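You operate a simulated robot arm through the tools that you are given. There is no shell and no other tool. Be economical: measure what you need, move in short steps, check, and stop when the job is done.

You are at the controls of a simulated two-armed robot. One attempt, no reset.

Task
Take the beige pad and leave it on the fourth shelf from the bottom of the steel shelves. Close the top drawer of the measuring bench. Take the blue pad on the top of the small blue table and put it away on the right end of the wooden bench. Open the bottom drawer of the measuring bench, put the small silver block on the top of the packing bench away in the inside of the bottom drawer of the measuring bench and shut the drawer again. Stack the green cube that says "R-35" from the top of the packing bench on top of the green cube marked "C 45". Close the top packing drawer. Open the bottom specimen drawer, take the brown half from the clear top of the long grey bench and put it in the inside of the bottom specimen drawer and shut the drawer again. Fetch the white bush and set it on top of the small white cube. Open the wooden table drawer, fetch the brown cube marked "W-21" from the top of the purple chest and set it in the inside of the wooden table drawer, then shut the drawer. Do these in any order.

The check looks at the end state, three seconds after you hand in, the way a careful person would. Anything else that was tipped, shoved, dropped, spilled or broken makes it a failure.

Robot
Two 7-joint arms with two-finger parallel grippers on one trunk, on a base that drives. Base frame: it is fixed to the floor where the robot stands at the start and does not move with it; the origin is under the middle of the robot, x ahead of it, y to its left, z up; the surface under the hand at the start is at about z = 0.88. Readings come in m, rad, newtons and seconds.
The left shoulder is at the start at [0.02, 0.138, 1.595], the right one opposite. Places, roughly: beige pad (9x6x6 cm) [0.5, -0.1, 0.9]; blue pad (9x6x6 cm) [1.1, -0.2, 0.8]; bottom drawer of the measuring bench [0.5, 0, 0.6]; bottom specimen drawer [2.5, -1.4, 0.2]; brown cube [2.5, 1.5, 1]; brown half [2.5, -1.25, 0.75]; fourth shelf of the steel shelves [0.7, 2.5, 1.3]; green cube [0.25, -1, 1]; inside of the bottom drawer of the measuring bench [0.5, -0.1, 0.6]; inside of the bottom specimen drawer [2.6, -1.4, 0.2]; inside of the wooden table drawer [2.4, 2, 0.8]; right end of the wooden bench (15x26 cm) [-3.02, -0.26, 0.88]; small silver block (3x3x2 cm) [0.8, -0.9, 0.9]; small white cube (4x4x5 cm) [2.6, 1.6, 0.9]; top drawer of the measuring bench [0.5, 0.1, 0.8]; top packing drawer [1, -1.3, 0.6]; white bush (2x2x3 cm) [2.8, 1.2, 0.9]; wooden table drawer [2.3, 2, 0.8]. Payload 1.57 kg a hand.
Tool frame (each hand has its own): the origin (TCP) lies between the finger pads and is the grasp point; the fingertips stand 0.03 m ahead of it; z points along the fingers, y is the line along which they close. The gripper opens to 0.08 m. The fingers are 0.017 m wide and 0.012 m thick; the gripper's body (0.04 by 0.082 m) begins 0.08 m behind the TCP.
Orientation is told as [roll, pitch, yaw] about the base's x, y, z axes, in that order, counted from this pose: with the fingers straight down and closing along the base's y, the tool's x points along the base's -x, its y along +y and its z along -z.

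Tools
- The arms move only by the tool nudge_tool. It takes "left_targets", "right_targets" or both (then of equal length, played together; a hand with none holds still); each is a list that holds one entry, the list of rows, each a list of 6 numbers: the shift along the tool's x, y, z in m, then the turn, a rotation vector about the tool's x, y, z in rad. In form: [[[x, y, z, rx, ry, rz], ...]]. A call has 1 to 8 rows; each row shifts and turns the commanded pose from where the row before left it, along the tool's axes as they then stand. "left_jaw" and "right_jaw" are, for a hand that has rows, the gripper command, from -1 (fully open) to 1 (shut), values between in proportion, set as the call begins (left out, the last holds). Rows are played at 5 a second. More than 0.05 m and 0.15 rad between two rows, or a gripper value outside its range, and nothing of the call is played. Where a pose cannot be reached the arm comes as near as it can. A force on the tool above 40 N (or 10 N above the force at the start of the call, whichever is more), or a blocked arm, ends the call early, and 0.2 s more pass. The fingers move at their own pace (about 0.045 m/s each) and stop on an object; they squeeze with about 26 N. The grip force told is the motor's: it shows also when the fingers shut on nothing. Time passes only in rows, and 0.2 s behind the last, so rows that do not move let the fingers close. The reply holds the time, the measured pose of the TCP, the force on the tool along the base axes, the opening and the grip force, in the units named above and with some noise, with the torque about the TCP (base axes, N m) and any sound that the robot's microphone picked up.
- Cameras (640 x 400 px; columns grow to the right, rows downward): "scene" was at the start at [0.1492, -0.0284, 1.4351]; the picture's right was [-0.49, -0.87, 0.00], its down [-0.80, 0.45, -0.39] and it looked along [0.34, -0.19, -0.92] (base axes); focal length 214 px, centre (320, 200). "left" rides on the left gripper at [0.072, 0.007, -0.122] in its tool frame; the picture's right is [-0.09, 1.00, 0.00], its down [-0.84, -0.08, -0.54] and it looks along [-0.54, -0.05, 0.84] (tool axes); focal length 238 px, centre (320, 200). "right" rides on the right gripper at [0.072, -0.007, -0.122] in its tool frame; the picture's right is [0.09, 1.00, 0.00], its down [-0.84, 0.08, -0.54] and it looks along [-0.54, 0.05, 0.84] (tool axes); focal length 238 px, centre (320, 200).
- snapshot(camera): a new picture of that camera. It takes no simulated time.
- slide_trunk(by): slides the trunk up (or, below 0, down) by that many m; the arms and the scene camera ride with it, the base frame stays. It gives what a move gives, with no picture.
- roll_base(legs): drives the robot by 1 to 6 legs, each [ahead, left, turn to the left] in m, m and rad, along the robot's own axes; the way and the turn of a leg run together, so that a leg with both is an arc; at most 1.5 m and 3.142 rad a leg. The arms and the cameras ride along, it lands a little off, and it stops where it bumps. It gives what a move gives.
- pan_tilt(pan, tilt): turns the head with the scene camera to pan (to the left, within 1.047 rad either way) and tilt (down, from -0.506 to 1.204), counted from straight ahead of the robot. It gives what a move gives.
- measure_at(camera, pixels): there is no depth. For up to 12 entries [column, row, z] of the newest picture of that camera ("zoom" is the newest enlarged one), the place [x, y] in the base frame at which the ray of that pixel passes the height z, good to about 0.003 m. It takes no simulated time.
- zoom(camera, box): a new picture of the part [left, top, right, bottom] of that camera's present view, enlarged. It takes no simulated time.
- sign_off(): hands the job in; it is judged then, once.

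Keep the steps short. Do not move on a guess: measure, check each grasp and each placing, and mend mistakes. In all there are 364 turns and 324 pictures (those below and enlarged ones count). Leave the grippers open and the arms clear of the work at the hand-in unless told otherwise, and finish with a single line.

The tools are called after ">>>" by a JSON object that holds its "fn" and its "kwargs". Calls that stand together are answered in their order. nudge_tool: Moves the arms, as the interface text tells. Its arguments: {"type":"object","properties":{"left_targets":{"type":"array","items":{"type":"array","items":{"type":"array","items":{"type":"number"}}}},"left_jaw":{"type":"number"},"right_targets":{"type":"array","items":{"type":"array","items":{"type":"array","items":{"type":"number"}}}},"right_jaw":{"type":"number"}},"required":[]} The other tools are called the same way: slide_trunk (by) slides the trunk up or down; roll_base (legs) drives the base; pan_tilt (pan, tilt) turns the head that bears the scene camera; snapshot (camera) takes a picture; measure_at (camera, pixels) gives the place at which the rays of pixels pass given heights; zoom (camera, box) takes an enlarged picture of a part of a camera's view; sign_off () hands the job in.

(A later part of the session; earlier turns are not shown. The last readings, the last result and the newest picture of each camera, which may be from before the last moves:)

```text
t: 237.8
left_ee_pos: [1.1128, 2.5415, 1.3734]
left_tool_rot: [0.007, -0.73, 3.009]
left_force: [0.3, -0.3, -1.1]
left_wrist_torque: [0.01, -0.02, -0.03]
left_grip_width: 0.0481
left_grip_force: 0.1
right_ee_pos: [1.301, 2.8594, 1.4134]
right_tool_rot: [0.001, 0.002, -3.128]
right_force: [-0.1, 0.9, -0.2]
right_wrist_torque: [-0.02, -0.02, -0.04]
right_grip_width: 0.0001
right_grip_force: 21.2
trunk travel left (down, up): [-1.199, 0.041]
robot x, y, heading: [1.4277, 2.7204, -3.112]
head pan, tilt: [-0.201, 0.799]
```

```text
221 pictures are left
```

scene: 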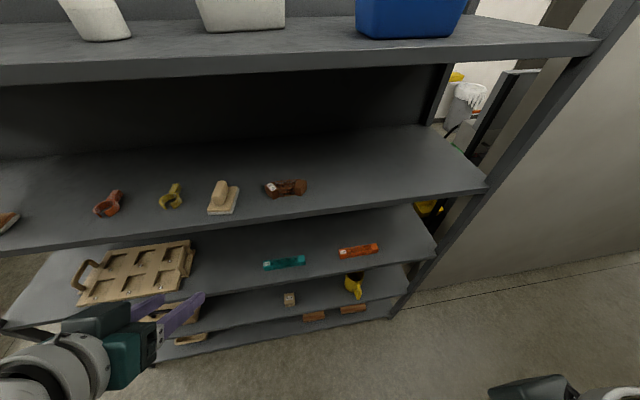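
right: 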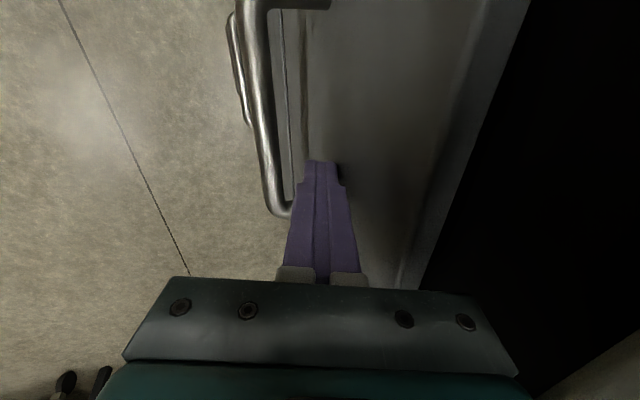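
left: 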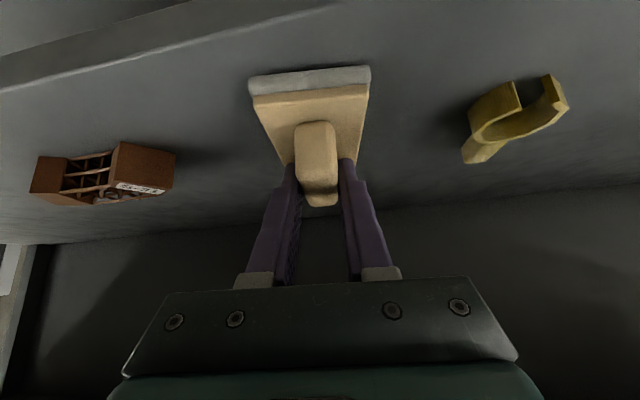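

Beige pad is on the fourth shelf. Straighten left hand, lower trunk a bit, go to (1.45,2.0) and turn to face +x.

>>> {"fn": "nudge_tool", "kwargs": {"left_targets": [[[0, 0, -0.02, 0, 0.146, 0], [0, 0, -0.02, 0, 0.146, 0], [0, 0, 0, 0, 0.146, 0], [0, 0, 0, 0, 0.146, 0], [0, 0, 0, 0, 0.146, 0], [0, 0, 0, 0, 0, -0.14]]], "left_jaw": -1}}

>>> {"fn": "slide_trunk", "kwargs": {"by": -0.2}}

>>> {"fn": "roll_base", "kwargs": {"legs": [[0, 0.8, 0], [0, 0, 3.11]]}}

>>> {"fn": "pan_tilt", "kwargs": {"pan": 0, "tilt": 0.5}}

>>> {"fn": "snapshot", "kwargs": {"camera": "scene"}}

```text
t: 239.2
left_ee_pos: [1.1385, 2.5369, 1.4057]
left_tool_rot: [0.006, 0.001, -3.129]
left_force: [0.8, -0.7, 0.1]
left_wrist_torque: [-0.03, 0.0, 0.0]
left_grip_width: 0.08
left_grip_force: 0.0
right_ee_pos: [1.3002, 2.8588, 1.4136]
right_tool_rot: [0.0, 0.003, -3.128]
right_force: [0.5, 0.0, 0.3]
right_wrist_torque: [0.02, -0.01, 0.03]
right_grip_width: 0.0001
right_grip_force: 21.8
trunk travel left (down, up): [-1.199, 0.041]
robot x, y, heading: [1.4285, 2.7176, -3.114]
head pan, tilt: [-0.201, 0.799]
```

```text
t: 241.3
left_ee_pos: [1.138, 2.5374, 1.2063]
left_tool_rot: [0.004, -0.002, -3.129]
left_force: [-0.4, -0.2, -0.4]
left_wrist_torque: [-0.01, -0.02, -0.03]
left_grip_width: 0.0801
left_grip_force: 0.1
right_ee_pos: [1.3014, 2.8581, 1.215]
right_tool_rot: [0.001, 0.002, -3.127]
right_force: [0.0, 0.0, -0.6]
right_wrist_torque: [-0.03, 0.0, -0.02]
right_grip_width: 0.0
right_grip_force: 21.0
trunk travel left (down, up): [-0.999, 0.241]
robot x, y, heading: [1.4287, 2.7183, -3.116]
head pan, tilt: [-0.201, 0.799]
```

```text
t: 253.0
left_ee_pos: [1.7428, 2.0871, 1.2072]
left_tool_rot: [0.005, -0.002, 0.011]
left_force: [0.4, -0.7, 0.5]
left_wrist_torque: [0.03, -0.04, -0.04]
left_grip_width: 0.0801
left_grip_force: 0.1
right_ee_pos: [1.58, 1.765, 1.2141]
right_tool_rot: [0.001, 0.001, 0.015]
right_force: [-0.3, -0.1, 0.3]
right_wrist_torque: [-0.02, 0.0, 0.0]
right_grip_width: 0.0002
right_grip_force: 21.1
trunk travel left (down, up): [-0.999, 0.241]
robot x, y, heading: [1.4514, 1.9041, 0.025]
head pan, tilt: [-0.201, 0.799]
```

```text
t: 253.8
left_ee_pos: [1.7431, 2.0859, 1.2066]
left_tool_rot: [0.004, -0.003, 0.01]
left_force: [-0.8, 0.7, 1.0]
left_wrist_torque: [-0.02, 0.01, 0.02]
left_grip_width: 0.08
left_grip_force: 0.0
right_ee_pos: [1.5802, 1.766, 1.2134]
right_tool_rot: [-0.001, 0.002, 0.014]
right_force: [0.4, -0.6, -0.3]
right_wrist_torque: [0.03, 0.01, -0.02]
right_grip_width: 0.0001
right_grip_force: 21.2
trunk travel left (down, up): [-0.999, 0.241]
robot x, y, heading: [1.4509, 1.9023, 0.026]
head pan, tilt: [0.0, 0.499]
```

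```text
220 pictures are left
```

scene: 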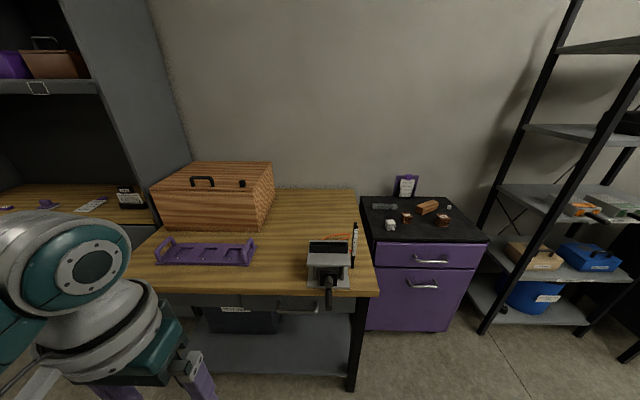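

>>> {"fn": "zoom", "kwargs": {"camera": "scene", "box": [355, 165, 495, 275]}}

>>> {"fn": "zoom", "kwargs": {"camera": "scene", "box": [230, 220, 390, 340]}}

```text
3.64 times, centred on (425, 220) of scene
```

zoom: 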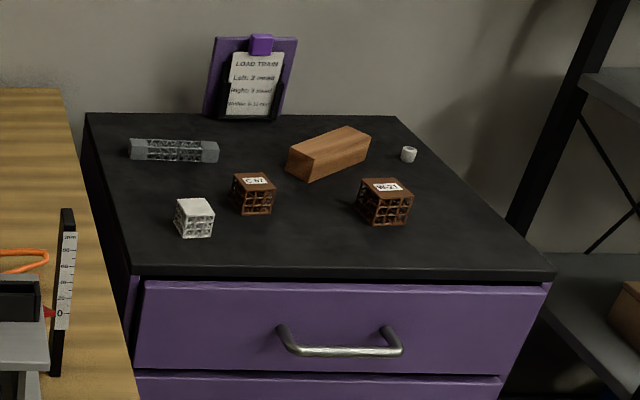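

```text
3.33 times, centred on (310, 280) of scene
```

zoom: 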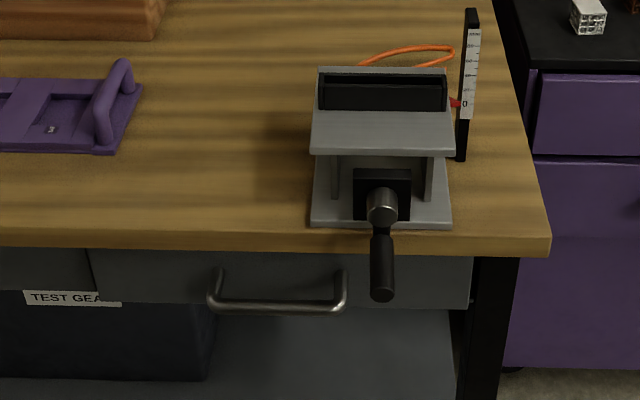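

>>> {"fn": "measure_at", "kwargs": {"camera": "scene", "pixels": [[384, 236, 0.85], [487, 240, 0.85], [361, 197, 0.85], [448, 210, 0.87], [443, 224, 0.87], [389, 229, 0.87], [480, 332, 0.0], [298, 313, 0.78], [376, 292, 0.88], [130, 292, 0.88], [328, 300, 0.88]]}}

```text
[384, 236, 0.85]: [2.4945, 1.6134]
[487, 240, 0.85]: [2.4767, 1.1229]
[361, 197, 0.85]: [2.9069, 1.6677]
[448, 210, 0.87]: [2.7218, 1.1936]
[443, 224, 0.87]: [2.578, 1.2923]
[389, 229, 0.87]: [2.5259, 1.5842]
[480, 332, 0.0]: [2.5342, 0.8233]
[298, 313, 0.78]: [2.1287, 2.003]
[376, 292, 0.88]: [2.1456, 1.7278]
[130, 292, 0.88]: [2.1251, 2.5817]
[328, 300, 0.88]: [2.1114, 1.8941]
```

Chest top spans x≈2.48–2.9, y≈1.12–1.66. Drive to it (south first, then east).

>>> {"fn": "roll_base", "kwargs": {"legs": [[0, -0.56, -0.025], [0.9, 0, 0]]}}

>>> {"fn": "nudge_tool", "kwargs": {"right_targets": [[[-0.05, 0, 0, 0, 0, 0], [-0.05, 0, 0, 0, 0, 0], [-0.03, 0, 0, 0, 0, 0]]], "right_jaw": -1}}

>>> {"fn": "snapshot", "kwargs": {"camera": "right"}}

>>> {"fn": "pan_tilt", "kwargs": {"pan": 0, "tilt": 0.9}}

>>> {"fn": "snapshot", "kwargs": {"camera": "scene"}}

```text
t: 261.5
left_ee_pos: [2.6819, 1.4993, 1.2068]
left_tool_rot: [0.005, -0.001, -0.037]
left_force: [0.3, 1.1, 0.4]
left_wrist_torque: [-0.02, 0.0, 0.0]
left_grip_width: 0.0799
left_grip_force: 0.0
right_ee_pos: [2.5032, 1.185, 1.2131]
right_tool_rot: [0.0, 0.004, -0.035]
right_force: [-0.6, -1.0, 0.5]
right_wrist_torque: [0.01, 0.01, 0.02]
right_grip_width: 0.0001
right_grip_force: 21.3
trunk travel left (down, up): [-0.999, 0.241]
robot x, y, heading: [2.3864, 1.3339, -0.023]
head pan, tilt: [0.0, 0.499]
```

```text
t: 262.3
left_ee_pos: [2.6819, 1.4974, 1.2057]
left_tool_rot: [0.006, -0.002, -0.036]
left_force: [0.4, -0.3, -0.5]
left_wrist_torque: [0.0, -0.04, 0.01]
left_grip_width: 0.0802
left_grip_force: 0.1
right_ee_pos: [2.6331, 1.1789, 1.2143]
right_tool_rot: [0.0, 0.003, -0.033]
right_force: [-0.3, -0.7, -0.2]
right_wrist_torque: [-0.03, -0.04, 0.0]
right_grip_width: 0.068
right_grip_force: 0.0
trunk travel left (down, up): [-0.999, 0.241]
robot x, y, heading: [2.3793, 1.3324, -0.021]
head pan, tilt: [0.0, 0.499]
```

```text
217 pictures are left
```

right: 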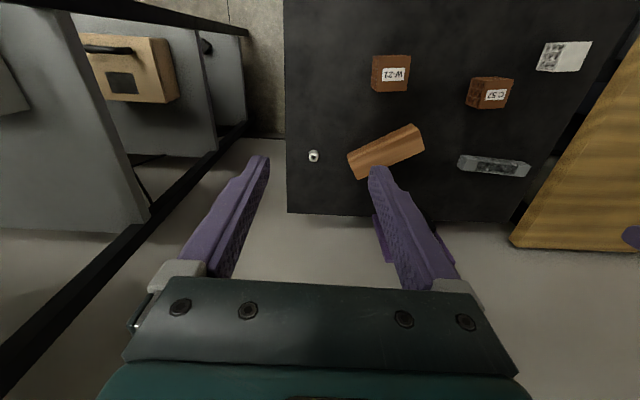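

```text
t: 263.1
left_ee_pos: [2.6817, 1.4979, 1.2068]
left_tool_rot: [0.004, 0.0, -0.037]
left_force: [0.4, 0.1, -0.8]
left_wrist_torque: [0.0, -0.04, -0.02]
left_grip_width: 0.08
left_grip_force: 0.2
right_ee_pos: [2.6334, 1.1799, 1.2156]
right_tool_rot: [0.0, 0.001, -0.036]
right_force: [0.1, 0.3, 0.1]
right_wrist_torque: [-0.02, 0.0, 0.03]
right_grip_width: 0.08
right_grip_force: 0.1
trunk travel left (down, up): [-0.999, 0.241]
robot x, y, heading: [2.382, 1.3299, -0.022]
head pan, tilt: [0.0, 0.901]
```

```text
216 pictures are left
```

scene: 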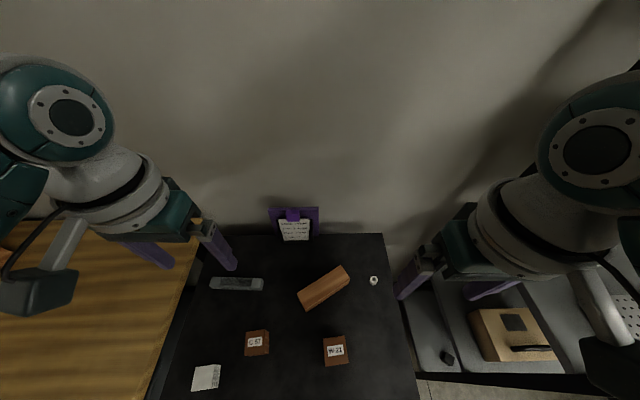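

>>> {"fn": "measure_at", "kwargs": {"camera": "right", "pixels": [[314, 156, 0.82], [314, 156, 0.86], [314, 156, 0.9], [390, 73, 0.82], [390, 73, 0.9], [287, 213, 0.82], [287, 213, 0.9], [566, 56, 0.86], [566, 56, 0.9]]}}

>>> {"fn": "measure_at", "kwargs": {"camera": "scene", "pixels": [[374, 280, 0.82], [374, 280, 0.86], [374, 280, 0.9], [335, 350, 0.82], [335, 350, 0.9], [383, 234, 0.82], [383, 234, 0.9], [206, 376, 0.86], [206, 376, 0.9]]}}

>>> {"fn": "zoom", "kwargs": {"camera": "right", "box": [280, 120, 360, 180]}}

```text
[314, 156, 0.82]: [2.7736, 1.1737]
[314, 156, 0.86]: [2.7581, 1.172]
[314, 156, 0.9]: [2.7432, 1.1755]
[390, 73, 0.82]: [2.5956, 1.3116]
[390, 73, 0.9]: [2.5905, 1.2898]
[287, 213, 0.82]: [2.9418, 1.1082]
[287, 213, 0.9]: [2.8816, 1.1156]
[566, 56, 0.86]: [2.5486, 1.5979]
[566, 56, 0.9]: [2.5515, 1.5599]
```

```text
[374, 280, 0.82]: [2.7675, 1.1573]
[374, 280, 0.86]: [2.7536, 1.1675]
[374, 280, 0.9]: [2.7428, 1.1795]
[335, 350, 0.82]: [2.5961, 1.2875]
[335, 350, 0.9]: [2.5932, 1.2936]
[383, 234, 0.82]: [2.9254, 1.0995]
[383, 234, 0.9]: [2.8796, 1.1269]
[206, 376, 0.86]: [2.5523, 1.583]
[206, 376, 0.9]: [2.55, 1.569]
```

```text
6.67 times, centred on (320, 150) of right
```

zoom: 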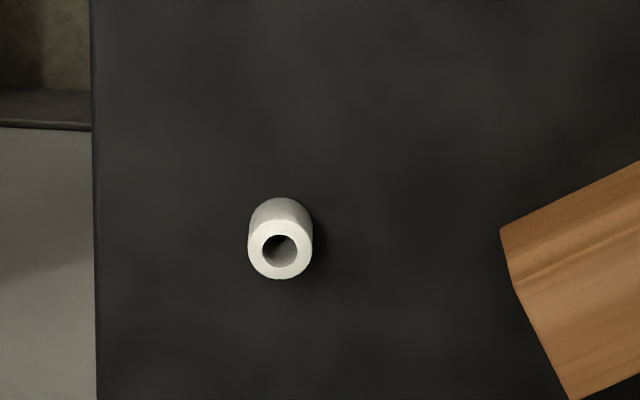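

Chest top z≈0.85; bush axis ≈(2.751,1.174), top 0.88. Move: base ahead 0.08, right arm extends 0.038, left retracts; trunk down.

>>> {"fn": "nudge_tool", "kwargs": {"left_targets": [[[0.04, 0, 0, 0, 0, 0], [0.04, 0, 0, 0, 0, 0], [0.04, 0, 0, 0, 0, 0]]], "right_targets": [[[-0.019, -0.002, 0, 0, 0, 0], [-0.019, 0, 0, 0, 0, 0], [0, 0, 0, 0, 0, 0]]]}}

>>> {"fn": "roll_base", "kwargs": {"legs": [[0.08, 0, 0]]}}

>>> {"fn": "slide_trunk", "kwargs": {"by": -0.17}}

>>> {"fn": "snapshot", "kwargs": {"camera": "right"}}

```text
t: 263.9
left_ee_pos: [2.5594, 1.5035, 1.2086]
left_tool_rot: [0.005, -0.004, -0.036]
left_force: [0.5, 0.5, 0.8]
left_wrist_torque: [0.0, 0.01, 0.0]
left_grip_width: 0.08
left_grip_force: 0.0
right_ee_pos: [2.6729, 1.1761, 1.2123]
right_tool_rot: [0.001, 0.004, -0.036]
right_force: [0.3, 0.6, 1.0]
right_wrist_torque: [-0.01, 0.04, 0.02]
right_grip_width: 0.0801
right_grip_force: 0.0
trunk travel left (down, up): [-0.999, 0.241]
robot x, y, heading: [2.3839, 1.3303, -0.02]
head pan, tilt: [0.0, 0.901]
```

```text
t: 265.0
left_ee_pos: [2.6427, 1.5021, 1.2078]
left_tool_rot: [0.005, -0.001, -0.037]
left_force: [-0.3, -0.4, 0.8]
left_wrist_torque: [-0.01, 0.03, -0.03]
left_grip_width: 0.0799
left_grip_force: 0.1
right_ee_pos: [2.7554, 1.1745, 1.2127]
right_tool_rot: [0.001, 0.003, -0.036]
right_force: [0.9, -0.1, 0.4]
right_wrist_torque: [0.01, -0.01, -0.01]
right_grip_width: 0.08
right_grip_force: 0.1
trunk travel left (down, up): [-0.999, 0.241]
robot x, y, heading: [2.4601, 1.329, -0.025]
head pan, tilt: [0.0, 0.901]
```

```text
t: 266.9
left_ee_pos: [2.6415, 1.5016, 1.0366]
left_tool_rot: [0.005, -0.001, -0.037]
left_force: [0.0, 0.5, 0.1]
left_wrist_torque: [0.02, -0.02, -0.01]
left_grip_width: 0.0801
left_grip_force: 0.0
right_ee_pos: [2.755, 1.1736, 1.042]
right_tool_rot: [-0.001, 0.005, -0.035]
right_force: [0.2, 1.0, 0.2]
right_wrist_torque: [-0.02, 0.0, -0.03]
right_grip_width: 0.08
right_grip_force: 0.0
trunk travel left (down, up): [-0.829, 0.411]
robot x, y, heading: [2.4633, 1.3321, -0.026]
head pan, tilt: [0.0, 0.901]
```

```text
214 pictures are left
```

right: 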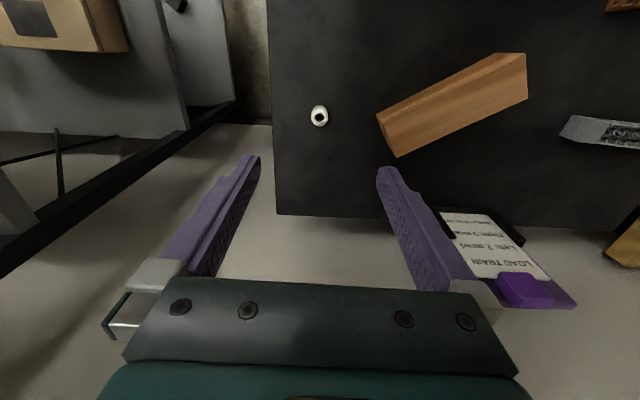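

>>> {"fn": "measure_at", "kwargs": {"camera": "right", "pixels": [[319, 119, 0.88], [319, 113, 0.85], [380, 115, 0.87], [396, 156, 0.85]]}}

>>> {"fn": "zoom", "kwargs": {"camera": "right", "box": [290, 90, 350, 140]}}

```text
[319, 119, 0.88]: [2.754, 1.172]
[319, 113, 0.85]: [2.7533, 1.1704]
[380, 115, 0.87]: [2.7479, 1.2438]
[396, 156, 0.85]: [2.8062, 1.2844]
```

```text
8.00 times, centred on (320, 115) of right
```

zoom: 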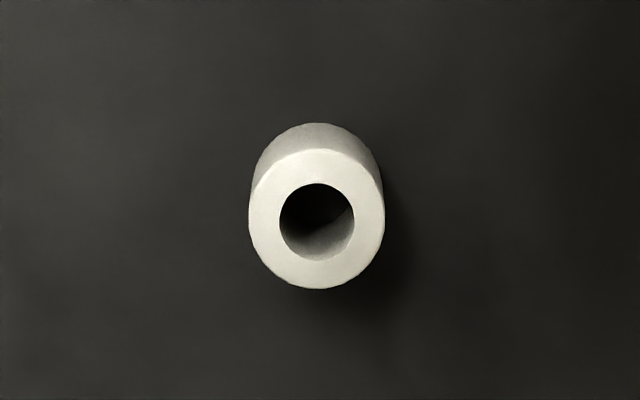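

>>> {"fn": "slide_trunk", "kwargs": {"by": -0.05}}

>>> {"fn": "nudge_tool", "kwargs": {"right_targets": [[[0.001, -0.0015, 0.03, 0, 0, 0], [0, 0, 0.03, 0, 0, 0], [0, 0, 0.03, 0, 0, 0], [0, 0, 0.014, 0, 0, 0]]], "right_jaw": -0.2}}

>>> {"fn": "snapshot", "kwargs": {"camera": "right"}}

```text
t: 267.9
left_ee_pos: [2.6414, 1.5014, 0.9873]
left_tool_rot: [0.006, -0.003, -0.036]
left_force: [0.2, -0.4, -0.7]
left_wrist_torque: [-0.01, -0.01, 0.01]
left_grip_width: 0.0803
left_grip_force: 0.1
right_ee_pos: [2.755, 1.1748, 0.9923]
right_tool_rot: [0.0, 0.002, -0.034]
right_force: [-0.8, 0.5, 0.0]
right_wrist_torque: [-0.03, 0.0, 0.02]
right_grip_width: 0.08
right_grip_force: 0.1
trunk travel left (down, up): [-0.779, 0.461]
robot x, y, heading: [2.4657, 1.3298, -0.026]
head pan, tilt: [0.0, 0.901]
```

```text
t: 268.9
left_ee_pos: [2.6419, 1.5005, 0.9862]
left_tool_rot: [0.005, -0.002, -0.037]
left_force: [-0.4, -0.5, 0.8]
left_wrist_torque: [0.01, 0.05, -0.01]
left_grip_width: 0.0798
left_grip_force: 0.1
right_ee_pos: [2.7543, 1.1735, 0.8904]
right_tool_rot: [0.0, 0.002, -0.034]
right_force: [-9.3, 0.9, 26.6]
right_wrist_torque: [0.16, 0.07, -0.02]
right_grip_width: 0.0479
right_grip_force: 0.1
trunk travel left (down, up): [-0.779, 0.461]
robot x, y, heading: [2.4678, 1.3312, -0.017]
head pan, tilt: [0.0, 0.901]
```

```text
212 pictures are left
```

right: 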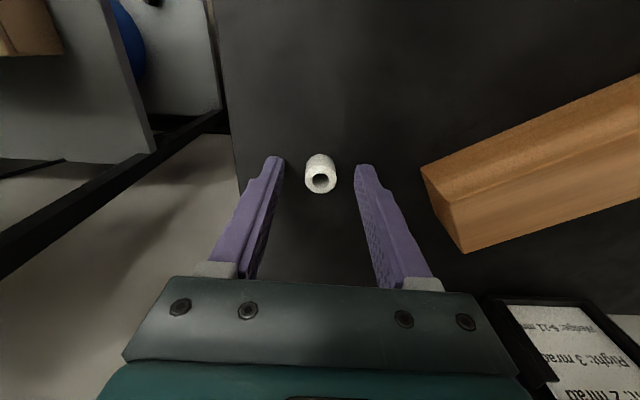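

Tips touch the chest top (z≈0.86). Raise 4 mm and close.

>>> {"fn": "nudge_tool", "kwargs": {"right_targets": [[[0, 0, -0.004, 0, 0, 0], [0, 0, 0, 0, 0, 0], [0, 0, 0, 0, 0, 0], [0, 0, 0, 0, 0, 0]]], "right_jaw": 1}}

>>> {"fn": "nudge_tool", "kwargs": {"right_targets": [[[0, 0, -0.03, 0, 0, 0], [0, 0, -0.04, 0, 0, 0], [0, 0, -0.04, 0, 0, 0]]]}}

>>> {"fn": "snapshot", "kwargs": {"camera": "right"}}

```text
t: 269.9
left_ee_pos: [2.6425, 1.5029, 0.9872]
left_tool_rot: [0.004, -0.001, -0.037]
left_force: [-0.5, 1.0, 0.4]
left_wrist_torque: [-0.01, 0.01, 0.0]
left_grip_width: 0.0802
left_grip_force: 0.1
right_ee_pos: [2.7529, 1.1723, 0.8926]
right_tool_rot: [0.0, 0.003, -0.036]
right_force: [-0.6, 1.0, 0.1]
right_wrist_torque: [0.0, -0.01, 0.02]
right_grip_width: 0.0182
right_grip_force: 26.2
trunk travel left (down, up): [-0.779, 0.461]
robot x, y, heading: [2.4665, 1.3333, -0.02]
head pan, tilt: [0.0, 0.901]
```

```text
t: 270.7
left_ee_pos: [2.6417, 1.5028, 0.9877]
left_tool_rot: [0.005, -0.001, -0.037]
left_force: [0.2, -0.4, 0.1]
left_wrist_torque: [-0.01, -0.01, -0.01]
left_grip_width: 0.0803
left_grip_force: 0.0
right_ee_pos: [2.7532, 1.1715, 1.0048]
right_tool_rot: [-0.002, 0.005, -0.032]
right_force: [0.6, 0.7, 0.3]
right_wrist_torque: [-0.02, -0.03, -0.01]
right_grip_width: 0.0177
right_grip_force: 26.2
trunk travel left (down, up): [-0.779, 0.461]
robot x, y, heading: [2.4652, 1.3281, -0.02]
head pan, tilt: [0.0, 0.901]
```

```text
211 pictures are left
```

right: 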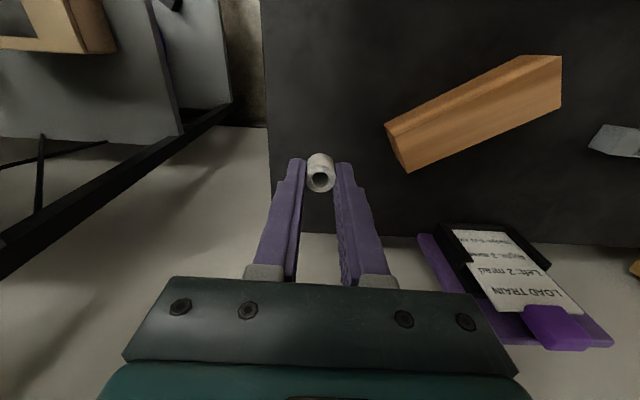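

Bush held. Raise trunk 0.15 and left arm 0.1, then shift right hand toward the white cube.

>>> {"fn": "slide_trunk", "kwargs": {"by": 0.15}}

>>> {"fn": "nudge_tool", "kwargs": {"left_targets": [[[0, 0, -0.04, 0, 0, 0], [0, 0, -0.04, 0, 0, 0]]]}}

>>> {"fn": "roll_base", "kwargs": {"legs": [[-0.21, 0, 0], [0, 0.39, 0]]}}

>>> {"fn": "pan_tilt", "kwargs": {"pan": -0.3, "tilt": 1.1}}

>>> {"fn": "snapshot", "kwargs": {"camera": "scene"}}

>>> {"fn": "snapshot", "kwargs": {"camera": "right"}}

```text
t: 272.4
left_ee_pos: [2.6407, 1.503, 1.1363]
left_tool_rot: [0.005, -0.001, -0.037]
left_force: [-0.2, -0.4, -0.5]
left_wrist_torque: [0.0, -0.01, 0.01]
left_grip_width: 0.0799
left_grip_force: 0.0
right_ee_pos: [2.7537, 1.1729, 1.1542]
right_tool_rot: [0.001, 0.004, -0.034]
right_force: [-0.8, 0.7, -0.9]
right_wrist_torque: [-0.01, -0.01, -0.04]
right_grip_width: 0.0178
right_grip_force: 25.9
trunk travel left (down, up): [-0.929, 0.311]
robot x, y, heading: [2.4678, 1.3283, -0.021]
head pan, tilt: [0.0, 0.901]
```

```text
t: 273.0
left_ee_pos: [2.6401, 1.503, 1.2179]
left_tool_rot: [0.006, 0.001, -0.038]
left_force: [0.1, 0.8, 0.1]
left_wrist_torque: [0.0, -0.02, -0.05]
left_grip_width: 0.0801
left_grip_force: 0.2
right_ee_pos: [2.7534, 1.1721, 1.154]
right_tool_rot: [0.0, 0.004, -0.033]
right_force: [0.0, 0.4, -0.2]
right_wrist_torque: [0.02, -0.03, 0.01]
right_grip_width: 0.0179
right_grip_force: 26.5
trunk travel left (down, up): [-0.929, 0.311]
robot x, y, heading: [2.4648, 1.3336, -0.023]
head pan, tilt: [0.0, 0.901]
```

```text
t: 276.7
left_ee_pos: [2.4387, 1.8998, 1.2182]
left_tool_rot: [0.006, -0.002, -0.036]
left_force: [1.0, -0.2, 0.4]
left_wrist_torque: [0.01, -0.02, 0.05]
left_grip_width: 0.0801
left_grip_force: 0.0
right_ee_pos: [2.551, 1.5706, 1.1545]
right_tool_rot: [0.0, 0.004, -0.03]
right_force: [0.2, 0.6, 0.4]
right_wrist_torque: [0.02, 0.01, 0.05]
right_grip_width: 0.0179
right_grip_force: 26.4
trunk travel left (down, up): [-0.929, 0.311]
robot x, y, heading: [2.264, 1.7277, -0.021]
head pan, tilt: [0.0, 0.901]
```

```text
t: 277.5
left_ee_pos: [2.4389, 1.8998, 1.219]
left_tool_rot: [0.005, -0.001, -0.035]
left_force: [-0.2, 0.4, 0.1]
left_wrist_torque: [-0.01, -0.01, 0.0]
left_grip_width: 0.08
left_grip_force: 0.1
right_ee_pos: [2.5515, 1.5717, 1.1543]
right_tool_rot: [0.0, 0.003, -0.031]
right_force: [-0.3, 0.1, -0.1]
right_wrist_torque: [-0.05, 0.01, -0.01]
right_grip_width: 0.0179
right_grip_force: 25.8
trunk travel left (down, up): [-0.929, 0.311]
robot x, y, heading: [2.2624, 1.7237, -0.019]
head pan, tilt: [-0.3, 1.1]
```

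```text
210 pictures are left
```

scene: 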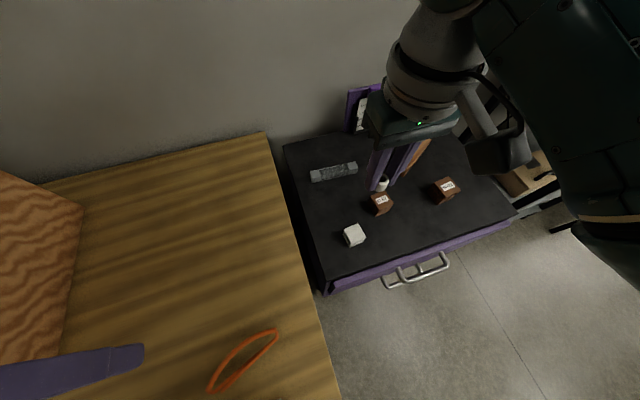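

```text
209 pictures are left
```

right: 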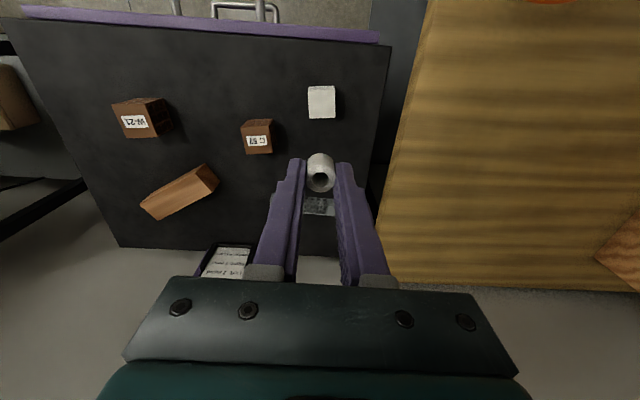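

>>> {"fn": "zoom", "kwargs": {"camera": "right", "box": [280, 70, 360, 130]}}

>>> {"fn": "measure_at", "kwargs": {"camera": "zoom", "pixels": [[232, 120, 0.9], [232, 120, 0.88]]}}

>>> {"fn": "zoom", "kwargs": {"camera": "scene", "box": [325, 210, 385, 260]}}

```text
6.67 times, centred on (320, 100) of right
```

zoom: 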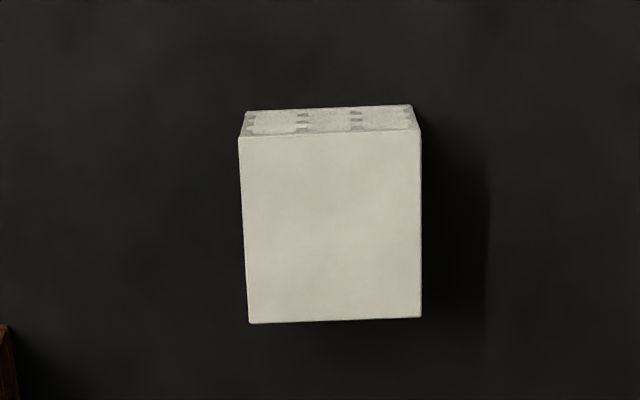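

```text
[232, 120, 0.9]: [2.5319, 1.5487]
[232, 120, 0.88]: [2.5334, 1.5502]
```

```text
8.00 times, centred on (355, 235) of scene
```

zoom: 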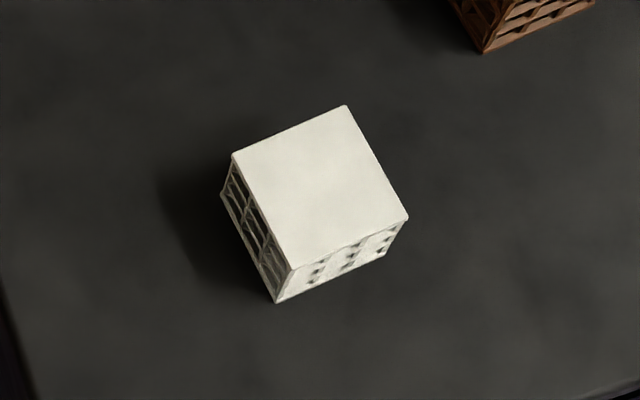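

>>> {"fn": "measure_at", "kwargs": {"camera": "right", "pixels": [[307.9, 90.7, 0.9], [335, 89.5, 0.9], [335.1, 117.5, 0.9], [309.4, 118.4, 0.9], [321.8, 104, 0.89], [321.8, 104, 0.91]]}}

>>> {"fn": "measure_at", "kwargs": {"camera": "zoom", "pixels": [[346, 105, 0.9], [408, 217, 0.9], [291, 266, 0.9], [233, 155, 0.9], [319, 186, 0.89], [319, 186, 0.91]]}}

```text
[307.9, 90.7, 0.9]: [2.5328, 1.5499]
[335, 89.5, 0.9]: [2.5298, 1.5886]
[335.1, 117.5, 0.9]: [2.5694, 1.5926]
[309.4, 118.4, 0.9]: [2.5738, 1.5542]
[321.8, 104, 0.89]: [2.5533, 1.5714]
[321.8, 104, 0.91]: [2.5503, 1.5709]
```

```text
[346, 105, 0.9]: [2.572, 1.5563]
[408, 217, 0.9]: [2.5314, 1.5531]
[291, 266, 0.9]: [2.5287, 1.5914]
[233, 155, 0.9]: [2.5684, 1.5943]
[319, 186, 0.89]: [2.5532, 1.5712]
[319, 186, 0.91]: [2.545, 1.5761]
```

White cube top centre ≈(2.552,1.572), z≈0.895. Lower trunk 0.1 and arm 0.1.

>>> {"fn": "slide_trunk", "kwargs": {"by": -0.1}}

>>> {"fn": "nudge_tool", "kwargs": {"right_targets": [[[0, 0, 0.04, 0, 0, 0], [0, 0, 0.04, 0, 0, 0], [0, 0, 0.02, 0, 0, 0]]]}}

>>> {"fn": "snapshot", "kwargs": {"camera": "right"}}

>>> {"fn": "zoom", "kwargs": {"camera": "scene", "box": [300, 140, 460, 270]}}

```text
t: 278.9
left_ee_pos: [2.4375, 1.9003, 1.1187]
left_tool_rot: [0.005, -0.002, -0.036]
left_force: [0.4, -0.4, 0.7]
left_wrist_torque: [0.02, 0.05, -0.03]
left_grip_width: 0.0799
left_grip_force: 0.1
right_ee_pos: [2.5512, 1.5708, 1.0541]
right_tool_rot: [0.002, 0.003, -0.03]
right_force: [0.2, -1.2, -0.3]
right_wrist_torque: [0.0, 0.02, -0.02]
right_grip_width: 0.0177
right_grip_force: 25.8
trunk travel left (down, up): [-0.829, 0.411]
robot x, y, heading: [2.2615, 1.7283, -0.021]
head pan, tilt: [-0.3, 1.1]
```

```text
t: 279.6
left_ee_pos: [2.4377, 1.9018, 1.1183]
left_tool_rot: [0.005, -0.001, -0.036]
left_force: [-0.1, -0.2, 0.2]
left_wrist_torque: [-0.01, 0.02, 0.01]
left_grip_width: 0.08
left_grip_force: 0.0
right_ee_pos: [2.5537, 1.5704, 0.9575]
right_tool_rot: [0.002, 0.001, -0.034]
right_force: [0.0, -0.1, -0.1]
right_wrist_torque: [0.0, 0.02, 0.0]
right_grip_width: 0.0181
right_grip_force: 25.8
trunk travel left (down, up): [-0.829, 0.411]
robot x, y, heading: [2.2593, 1.7266, -0.021]
head pan, tilt: [-0.3, 1.1]
```

```text
206 pictures are left
```

right: 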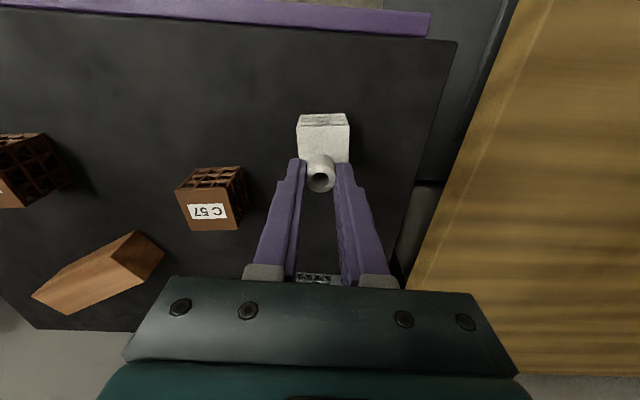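

```text
3.08 times, centred on (380, 205) of scene
```

zoom: 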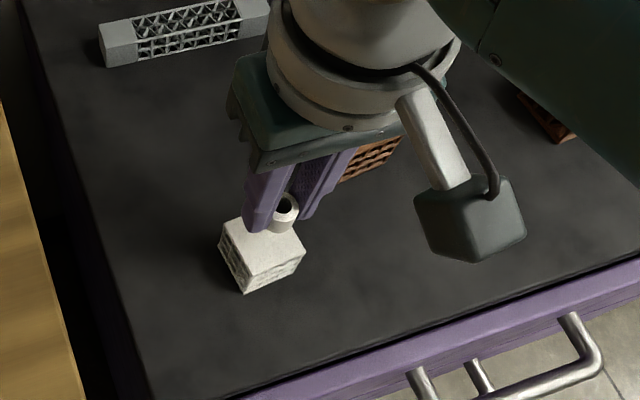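

>>> {"fn": "nudge_tool", "kwargs": {"right_targets": [[[0.002, 0.001, 0.012, 0, 0, 0], [0, 0, 0.006, 0, 0, 0], [0, 0, 0.004, 0, 0, 0]]]}}

>>> {"fn": "zoom", "kwargs": {"camera": "scene", "box": [330, 190, 400, 250]}}

```text
t: 280.4
left_ee_pos: [2.4382, 1.8998, 1.1189]
left_tool_rot: [0.006, -0.002, -0.035]
left_force: [-0.4, 0.3, 0.3]
left_wrist_torque: [0.0, -0.01, 0.01]
left_grip_width: 0.0804
left_grip_force: 0.0
right_ee_pos: [2.5484, 1.5726, 0.9329]
right_tool_rot: [0.0, 0.005, -0.032]
right_force: [-1.4, -0.4, 0.1]
right_wrist_torque: [0.04, 0.04, 0.01]
right_grip_width: 0.0179
right_grip_force: 25.8
trunk travel left (down, up): [-0.829, 0.411]
robot x, y, heading: [2.2622, 1.728, -0.023]
head pan, tilt: [-0.3, 1.1]
```

```text
6.67 times, centred on (365, 220) of scene
```

zoom: 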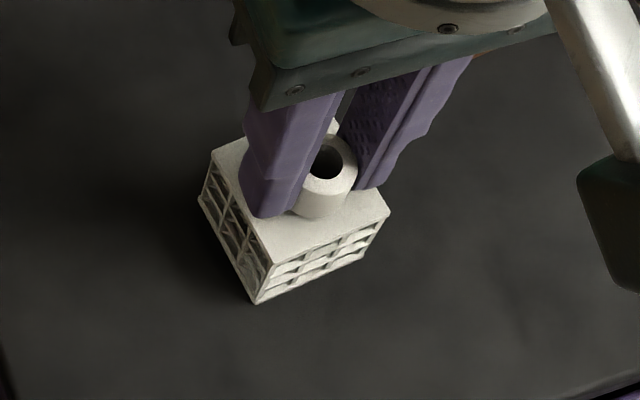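

>>> {"fn": "nudge_tool", "kwargs": {"right_targets": [[[-0.002, 0, 0.002, 0, 0, 0], [0, 0, 0.002, 0, 0, 0], [0, 0, 0.002, 0, 0, 0]]]}}

```text
t: 281.2
left_ee_pos: [2.4376, 1.8995, 1.1195]
left_tool_rot: [0.005, 0.0, -0.035]
left_force: [0.0, 0.5, -0.5]
left_wrist_torque: [-0.02, 0.01, 0.03]
left_grip_width: 0.0796
left_grip_force: 0.1
right_ee_pos: [2.5525, 1.5722, 0.9298]
right_tool_rot: [0.004, 0.002, -0.031]
right_force: [-7.7, -0.2, 26.4]
right_wrist_torque: [-0.01, 0.3, 0.02]
right_grip_width: 0.0179
right_grip_force: 26.8
trunk travel left (down, up): [-0.829, 0.411]
robot x, y, heading: [2.2568, 1.7258, -0.023]
head pan, tilt: [-0.3, 1.1]
stopped in row 3 (right hand): the force on the tool passed its limit at 45 N (the readings are from after the stop); the commanded pose is now the measured one
```

>>> {"fn": "nudge_tool", "kwargs": {"right_targets": [[[0, 0, -0.001, 0, 0, 0], [0, 0, 0, 0, 0, 0], [0, 0, 0, 0, 0, 0]]], "right_jaw": 0.2}}

>>> {"fn": "nudge_tool", "kwargs": {"right_targets": [[[0, 0, -0.03, 0, 0, 0], [0, 0, -0.04, 0, 0, 0], [0, 0, -0.05, 0, 0, 0]]]}}

>>> {"fn": "zoom", "kwargs": {"camera": "scene", "box": [320, 180, 410, 260]}}

```text
t: 282.0
left_ee_pos: [2.4373, 1.9004, 1.1196]
left_tool_rot: [0.006, -0.001, -0.036]
left_force: [-0.6, 0.2, 0.6]
left_wrist_torque: [0.02, -0.02, -0.04]
left_grip_width: 0.08
left_grip_force: 0.0
right_ee_pos: [2.5527, 1.5725, 0.9302]
right_tool_rot: [0.002, -0.002, -0.031]
right_force: [0.4, 0.2, 10.2]
right_wrist_torque: [-0.02, -0.05, 0.02]
right_grip_width: 0.0267
right_grip_force: 0.2
trunk travel left (down, up): [-0.829, 0.411]
robot x, y, heading: [2.2608, 1.7297, -0.019]
head pan, tilt: [-0.3, 1.1]
```

```text
t: 282.8
left_ee_pos: [2.438, 1.9, 1.1189]
left_tool_rot: [0.006, -0.001, -0.034]
left_force: [-0.4, -0.1, -0.6]
left_wrist_torque: [0.0, 0.02, 0.06]
left_grip_width: 0.08
left_grip_force: 0.1
right_ee_pos: [2.5486, 1.5746, 1.0484]
right_tool_rot: [0.002, 0.001, -0.031]
right_force: [-0.3, -0.5, 0.2]
right_wrist_torque: [0.05, 0.02, -0.01]
right_grip_width: 0.0319
right_grip_force: 0.1
trunk travel left (down, up): [-0.829, 0.411]
robot x, y, heading: [2.2619, 1.7248, -0.018]
head pan, tilt: [-0.3, 1.1]
```

```text
5.00 times, centred on (365, 220) of scene
```

zoom: 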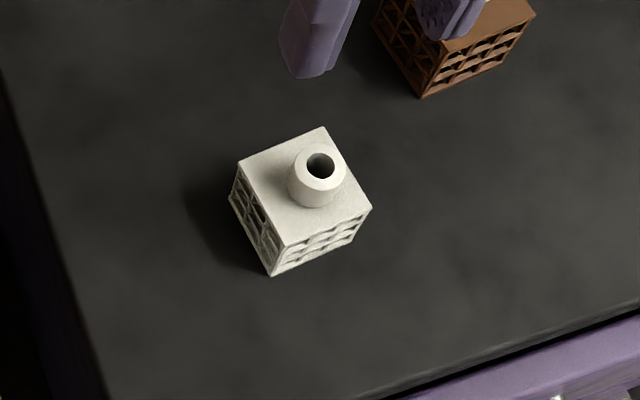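

Bush sits on the white cube. Now the wooden table drawer: raise, back out west and look at its handle.

>>> {"fn": "slide_trunk", "kwargs": {"by": 0.1}}

>>> {"fn": "roll_base", "kwargs": {"legs": [[-0.55, 0, 0.02], [0, 0.1, 0]]}}

>>> {"fn": "pan_tilt", "kwargs": {"pan": 0.2, "tilt": 0.9}}

>>> {"fn": "snapshot", "kwargs": {"camera": "scene"}}

>>> {"fn": "snapshot", "kwargs": {"camera": "left"}}

```text
t: 284.1
left_ee_pos: [2.4376, 1.9008, 1.2189]
left_tool_rot: [0.004, -0.002, -0.034]
left_force: [-0.3, 0.1, -0.2]
left_wrist_torque: [-0.03, 0.03, 0.02]
left_grip_width: 0.0801
left_grip_force: 0.0
right_ee_pos: [2.5502, 1.5749, 1.148]
right_tool_rot: [0.003, -0.001, -0.031]
right_force: [-0.1, -0.7, 0.4]
right_wrist_torque: [0.01, 0.01, -0.02]
right_grip_width: 0.032
right_grip_force: 0.1
trunk travel left (down, up): [-0.929, 0.311]
robot x, y, heading: [2.2593, 1.728, -0.021]
head pan, tilt: [-0.3, 1.1]
```

```text
t: 288.0
left_ee_pos: [1.8964, 2.0083, 1.2195]
left_tool_rot: [0.005, -0.001, -0.009]
left_force: [0.2, 0.1, -0.2]
left_wrist_torque: [0.0, 0.0, 0.03]
left_grip_width: 0.08
left_grip_force: 0.1
right_ee_pos: [2.0172, 1.6852, 1.1488]
right_tool_rot: [-0.001, 0.002, -0.004]
right_force: [0.7, 0.0, -0.1]
right_wrist_torque: [0.02, 0.0, -0.01]
right_grip_width: 0.032
right_grip_force: 0.0
trunk travel left (down, up): [-0.929, 0.311]
robot x, y, heading: [1.7258, 1.8296, 0.005]
head pan, tilt: [-0.3, 1.1]
```

```text
t: 288.9
left_ee_pos: [1.8967, 2.0083, 1.2192]
left_tool_rot: [0.005, -0.002, -0.009]
left_force: [0.4, 0.1, -0.3]
left_wrist_torque: [-0.01, -0.03, -0.04]
left_grip_width: 0.0799
left_grip_force: 0.0
right_ee_pos: [2.0167, 1.6857, 1.1485]
right_tool_rot: [0.002, 0.0, -0.005]
right_force: [-0.4, -0.2, 0.9]
right_wrist_torque: [0.02, -0.02, -0.02]
right_grip_width: 0.0321
right_grip_force: 0.0
trunk travel left (down, up): [-0.929, 0.311]
robot x, y, heading: [1.723, 1.8297, 0.005]
head pan, tilt: [0.201, 0.901]
```

```text
202 pictures are left
```

scene: 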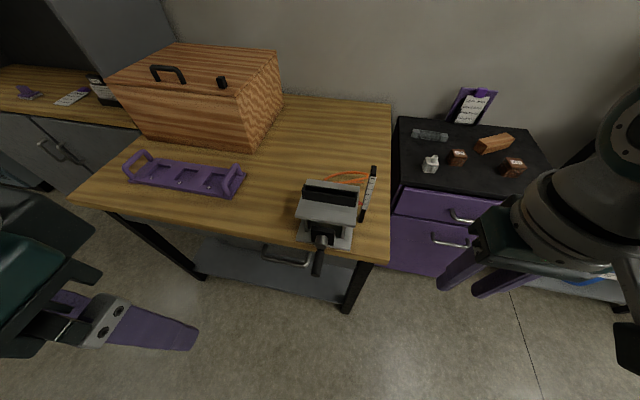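

```text
201 pictures are left
```

left: 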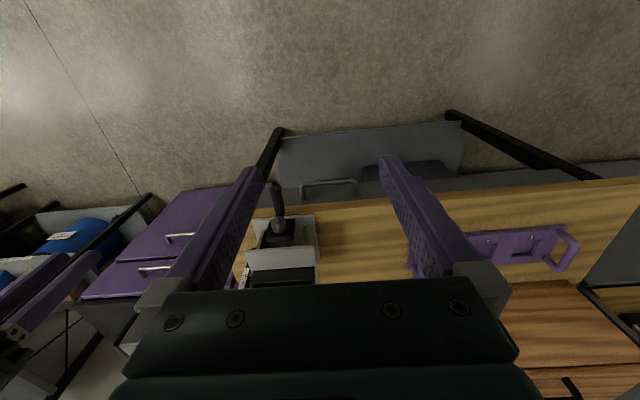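

>>> {"fn": "zoom", "kwargs": {"camera": "left", "box": [250, 150, 400, 250]}}

>>> {"fn": "zoom", "kwargs": {"camera": "scene", "box": [220, 180, 380, 290]}}

```text
4.00 times, centred on (325, 200) of left
```

zoom: 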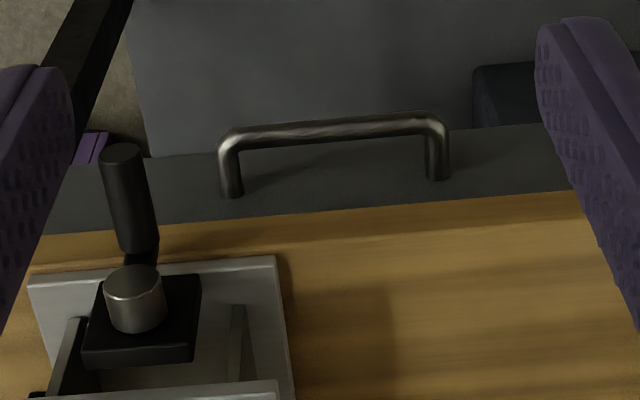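

```text
3.64 times, centred on (300, 235) of scene
```

zoom: 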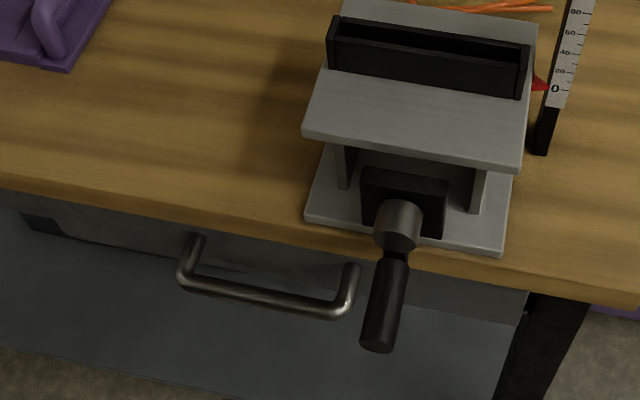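

>>> {"fn": "measure_at", "kwargs": {"camera": "left", "pixels": [[303.75, 185, 0.75], [303.75, 185, 0.8], [353.75, 180.5, 0.75], [353.75, 180.5, 0.8], [280, 190, 0.9], [297, 204, 0.88], [272, 210, 0.88]]}}

>>> {"fn": "measure_at", "kwargs": {"camera": "scene", "pixels": [[305.5, 265.8, 0.75], [305.5, 265.8, 0.8], [262.9, 258.4, 0.75], [262.9, 258.4, 0.8], [316, 276, 0.9], [299, 242, 0.88], [360, 262, 0.88]]}}

```text
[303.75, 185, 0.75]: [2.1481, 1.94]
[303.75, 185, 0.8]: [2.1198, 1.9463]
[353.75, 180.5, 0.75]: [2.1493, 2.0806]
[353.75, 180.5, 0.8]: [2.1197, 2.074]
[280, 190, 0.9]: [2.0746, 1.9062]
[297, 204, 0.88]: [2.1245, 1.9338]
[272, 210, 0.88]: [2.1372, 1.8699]
```

```text
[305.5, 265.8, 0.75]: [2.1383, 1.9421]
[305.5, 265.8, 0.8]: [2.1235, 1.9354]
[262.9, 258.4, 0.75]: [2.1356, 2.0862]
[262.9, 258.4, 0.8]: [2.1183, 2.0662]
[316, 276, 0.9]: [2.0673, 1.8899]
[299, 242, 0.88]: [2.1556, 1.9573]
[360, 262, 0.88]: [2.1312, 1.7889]
```

Handle bar ≈ x 2.127, y 1.94–2.07, z≈0.79, just under the table edge. I need the left fingers pointing forward with the closing axis in the vertical plane: spin the tool 90°.

>>> {"fn": "nudge_tool", "kwargs": {"left_targets": [[[0, 0, 0, 0, 0, 0.143], [0, 0, 0, 0, 0, 0.143], [0, 0, 0, 0, 0, 0.143], [0, 0, 0, 0, 0, 0.143], [0, 0, 0, 0, 0, 0.143], [0, 0, 0, 0, 0, 0.143], [0, 0, 0, 0, 0, 0.143], [0, 0, 0, 0, 0, 0.143]]]}}

>>> {"fn": "nudge_tool", "kwargs": {"left_targets": [[[0, 0, 0, 0, 0, 0.143], [0, 0, 0, 0, 0, 0.143], [0, 0, 0, 0, 0, 0.13], [0, 0, 0, -0.13, 0, 0], [0, 0, 0, -0.13, 0, 0], [0, 0, 0, -0.13, 0, 0], [0, 0, 0, -0.13, 0, 0]]]}}

```text
t: 290.7
left_ee_pos: [1.8967, 2.0079, 1.2165]
left_tool_rot: [0.003, 0.003, -1.156]
left_force: [-0.1, 0.1, 0.2]
left_wrist_torque: [0.03, 0.0, 0.01]
left_grip_width: 0.0801
left_grip_force: 0.0
right_ee_pos: [2.0167, 1.6857, 1.1484]
right_tool_rot: [0.0, 0.002, -0.006]
right_force: [0.5, 0.1, 0.4]
right_wrist_torque: [-0.02, 0.02, 0.0]
right_grip_width: 0.0319
right_grip_force: 0.1
trunk travel left (down, up): [-0.929, 0.311]
robot x, y, heading: [1.7265, 1.8313, 0.005]
head pan, tilt: [0.201, 0.901]
```

```text
t: 292.3
left_ee_pos: [1.9172, 2.0017, 1.1928]
left_tool_rot: [0.521, 0.004, -1.569]
left_force: [-0.2, 0.3, 0.3]
left_wrist_torque: [-0.02, 0.0, -0.02]
left_grip_width: 0.0802
left_grip_force: 0.1
left hand out of reach, approached as far as the arm can: row 4, 5, 6
right_ee_pos: [2.0169, 1.6851, 1.1488]
right_tool_rot: [0.003, 0.003, -0.004]
right_force: [0.1, -0.9, -1.0]
right_wrist_torque: [0.04, 0.0, -0.03]
right_grip_width: 0.0324
right_grip_force: 0.1
trunk travel left (down, up): [-0.929, 0.311]
robot x, y, heading: [1.7228, 1.8316, 0.002]
head pan, tilt: [0.201, 0.901]
```

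Works. Extend forward 0.1 and continue the tilt to ~1.05.

>>> {"fn": "nudge_tool", "kwargs": {"left_targets": [[[0, 0.026, 0.015, 0, 0, 0], [0, 0.026, 0.015, -0.13, 0, 0], [0, 0.022, 0.02, -0.13, 0, 0], [0, 0.02, 0.022, -0.13, 0, 0], [0, 0, 0, -0.13, 0, 0], [0, 0, 0, 0, 0, 0]]], "left_jaw": 0.2}}

>>> {"fn": "snapshot", "kwargs": {"camera": "left"}}

```text
t: 293.7
left_ee_pos: [2.0357, 2.0029, 1.1907]
left_tool_rot: [1.043, 0.005, -1.569]
left_force: [0.2, 1.2, -0.5]
left_wrist_torque: [0.01, 0.03, 0.01]
left_grip_width: 0.0318
left_grip_force: 0.1
right_ee_pos: [2.0164, 1.6851, 1.1497]
right_tool_rot: [0.003, 0.002, -0.007]
right_force: [0.7, -0.1, 0.1]
right_wrist_torque: [0.02, -0.01, 0.01]
right_grip_width: 0.0321
right_grip_force: 0.0
trunk travel left (down, up): [-0.929, 0.311]
robot x, y, heading: [1.7219, 1.8311, 0.008]
head pan, tilt: [0.201, 0.901]
```

```text
198 pictures are left
```

left: 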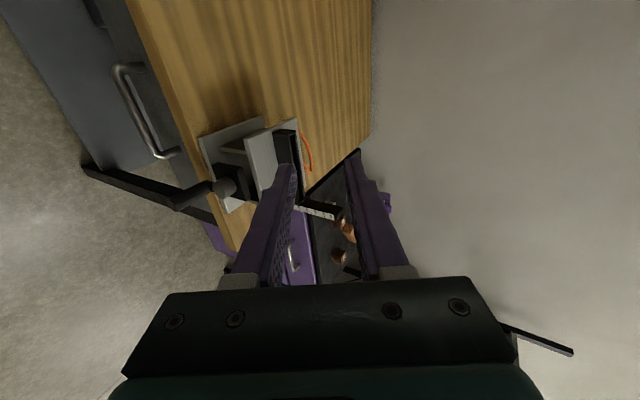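

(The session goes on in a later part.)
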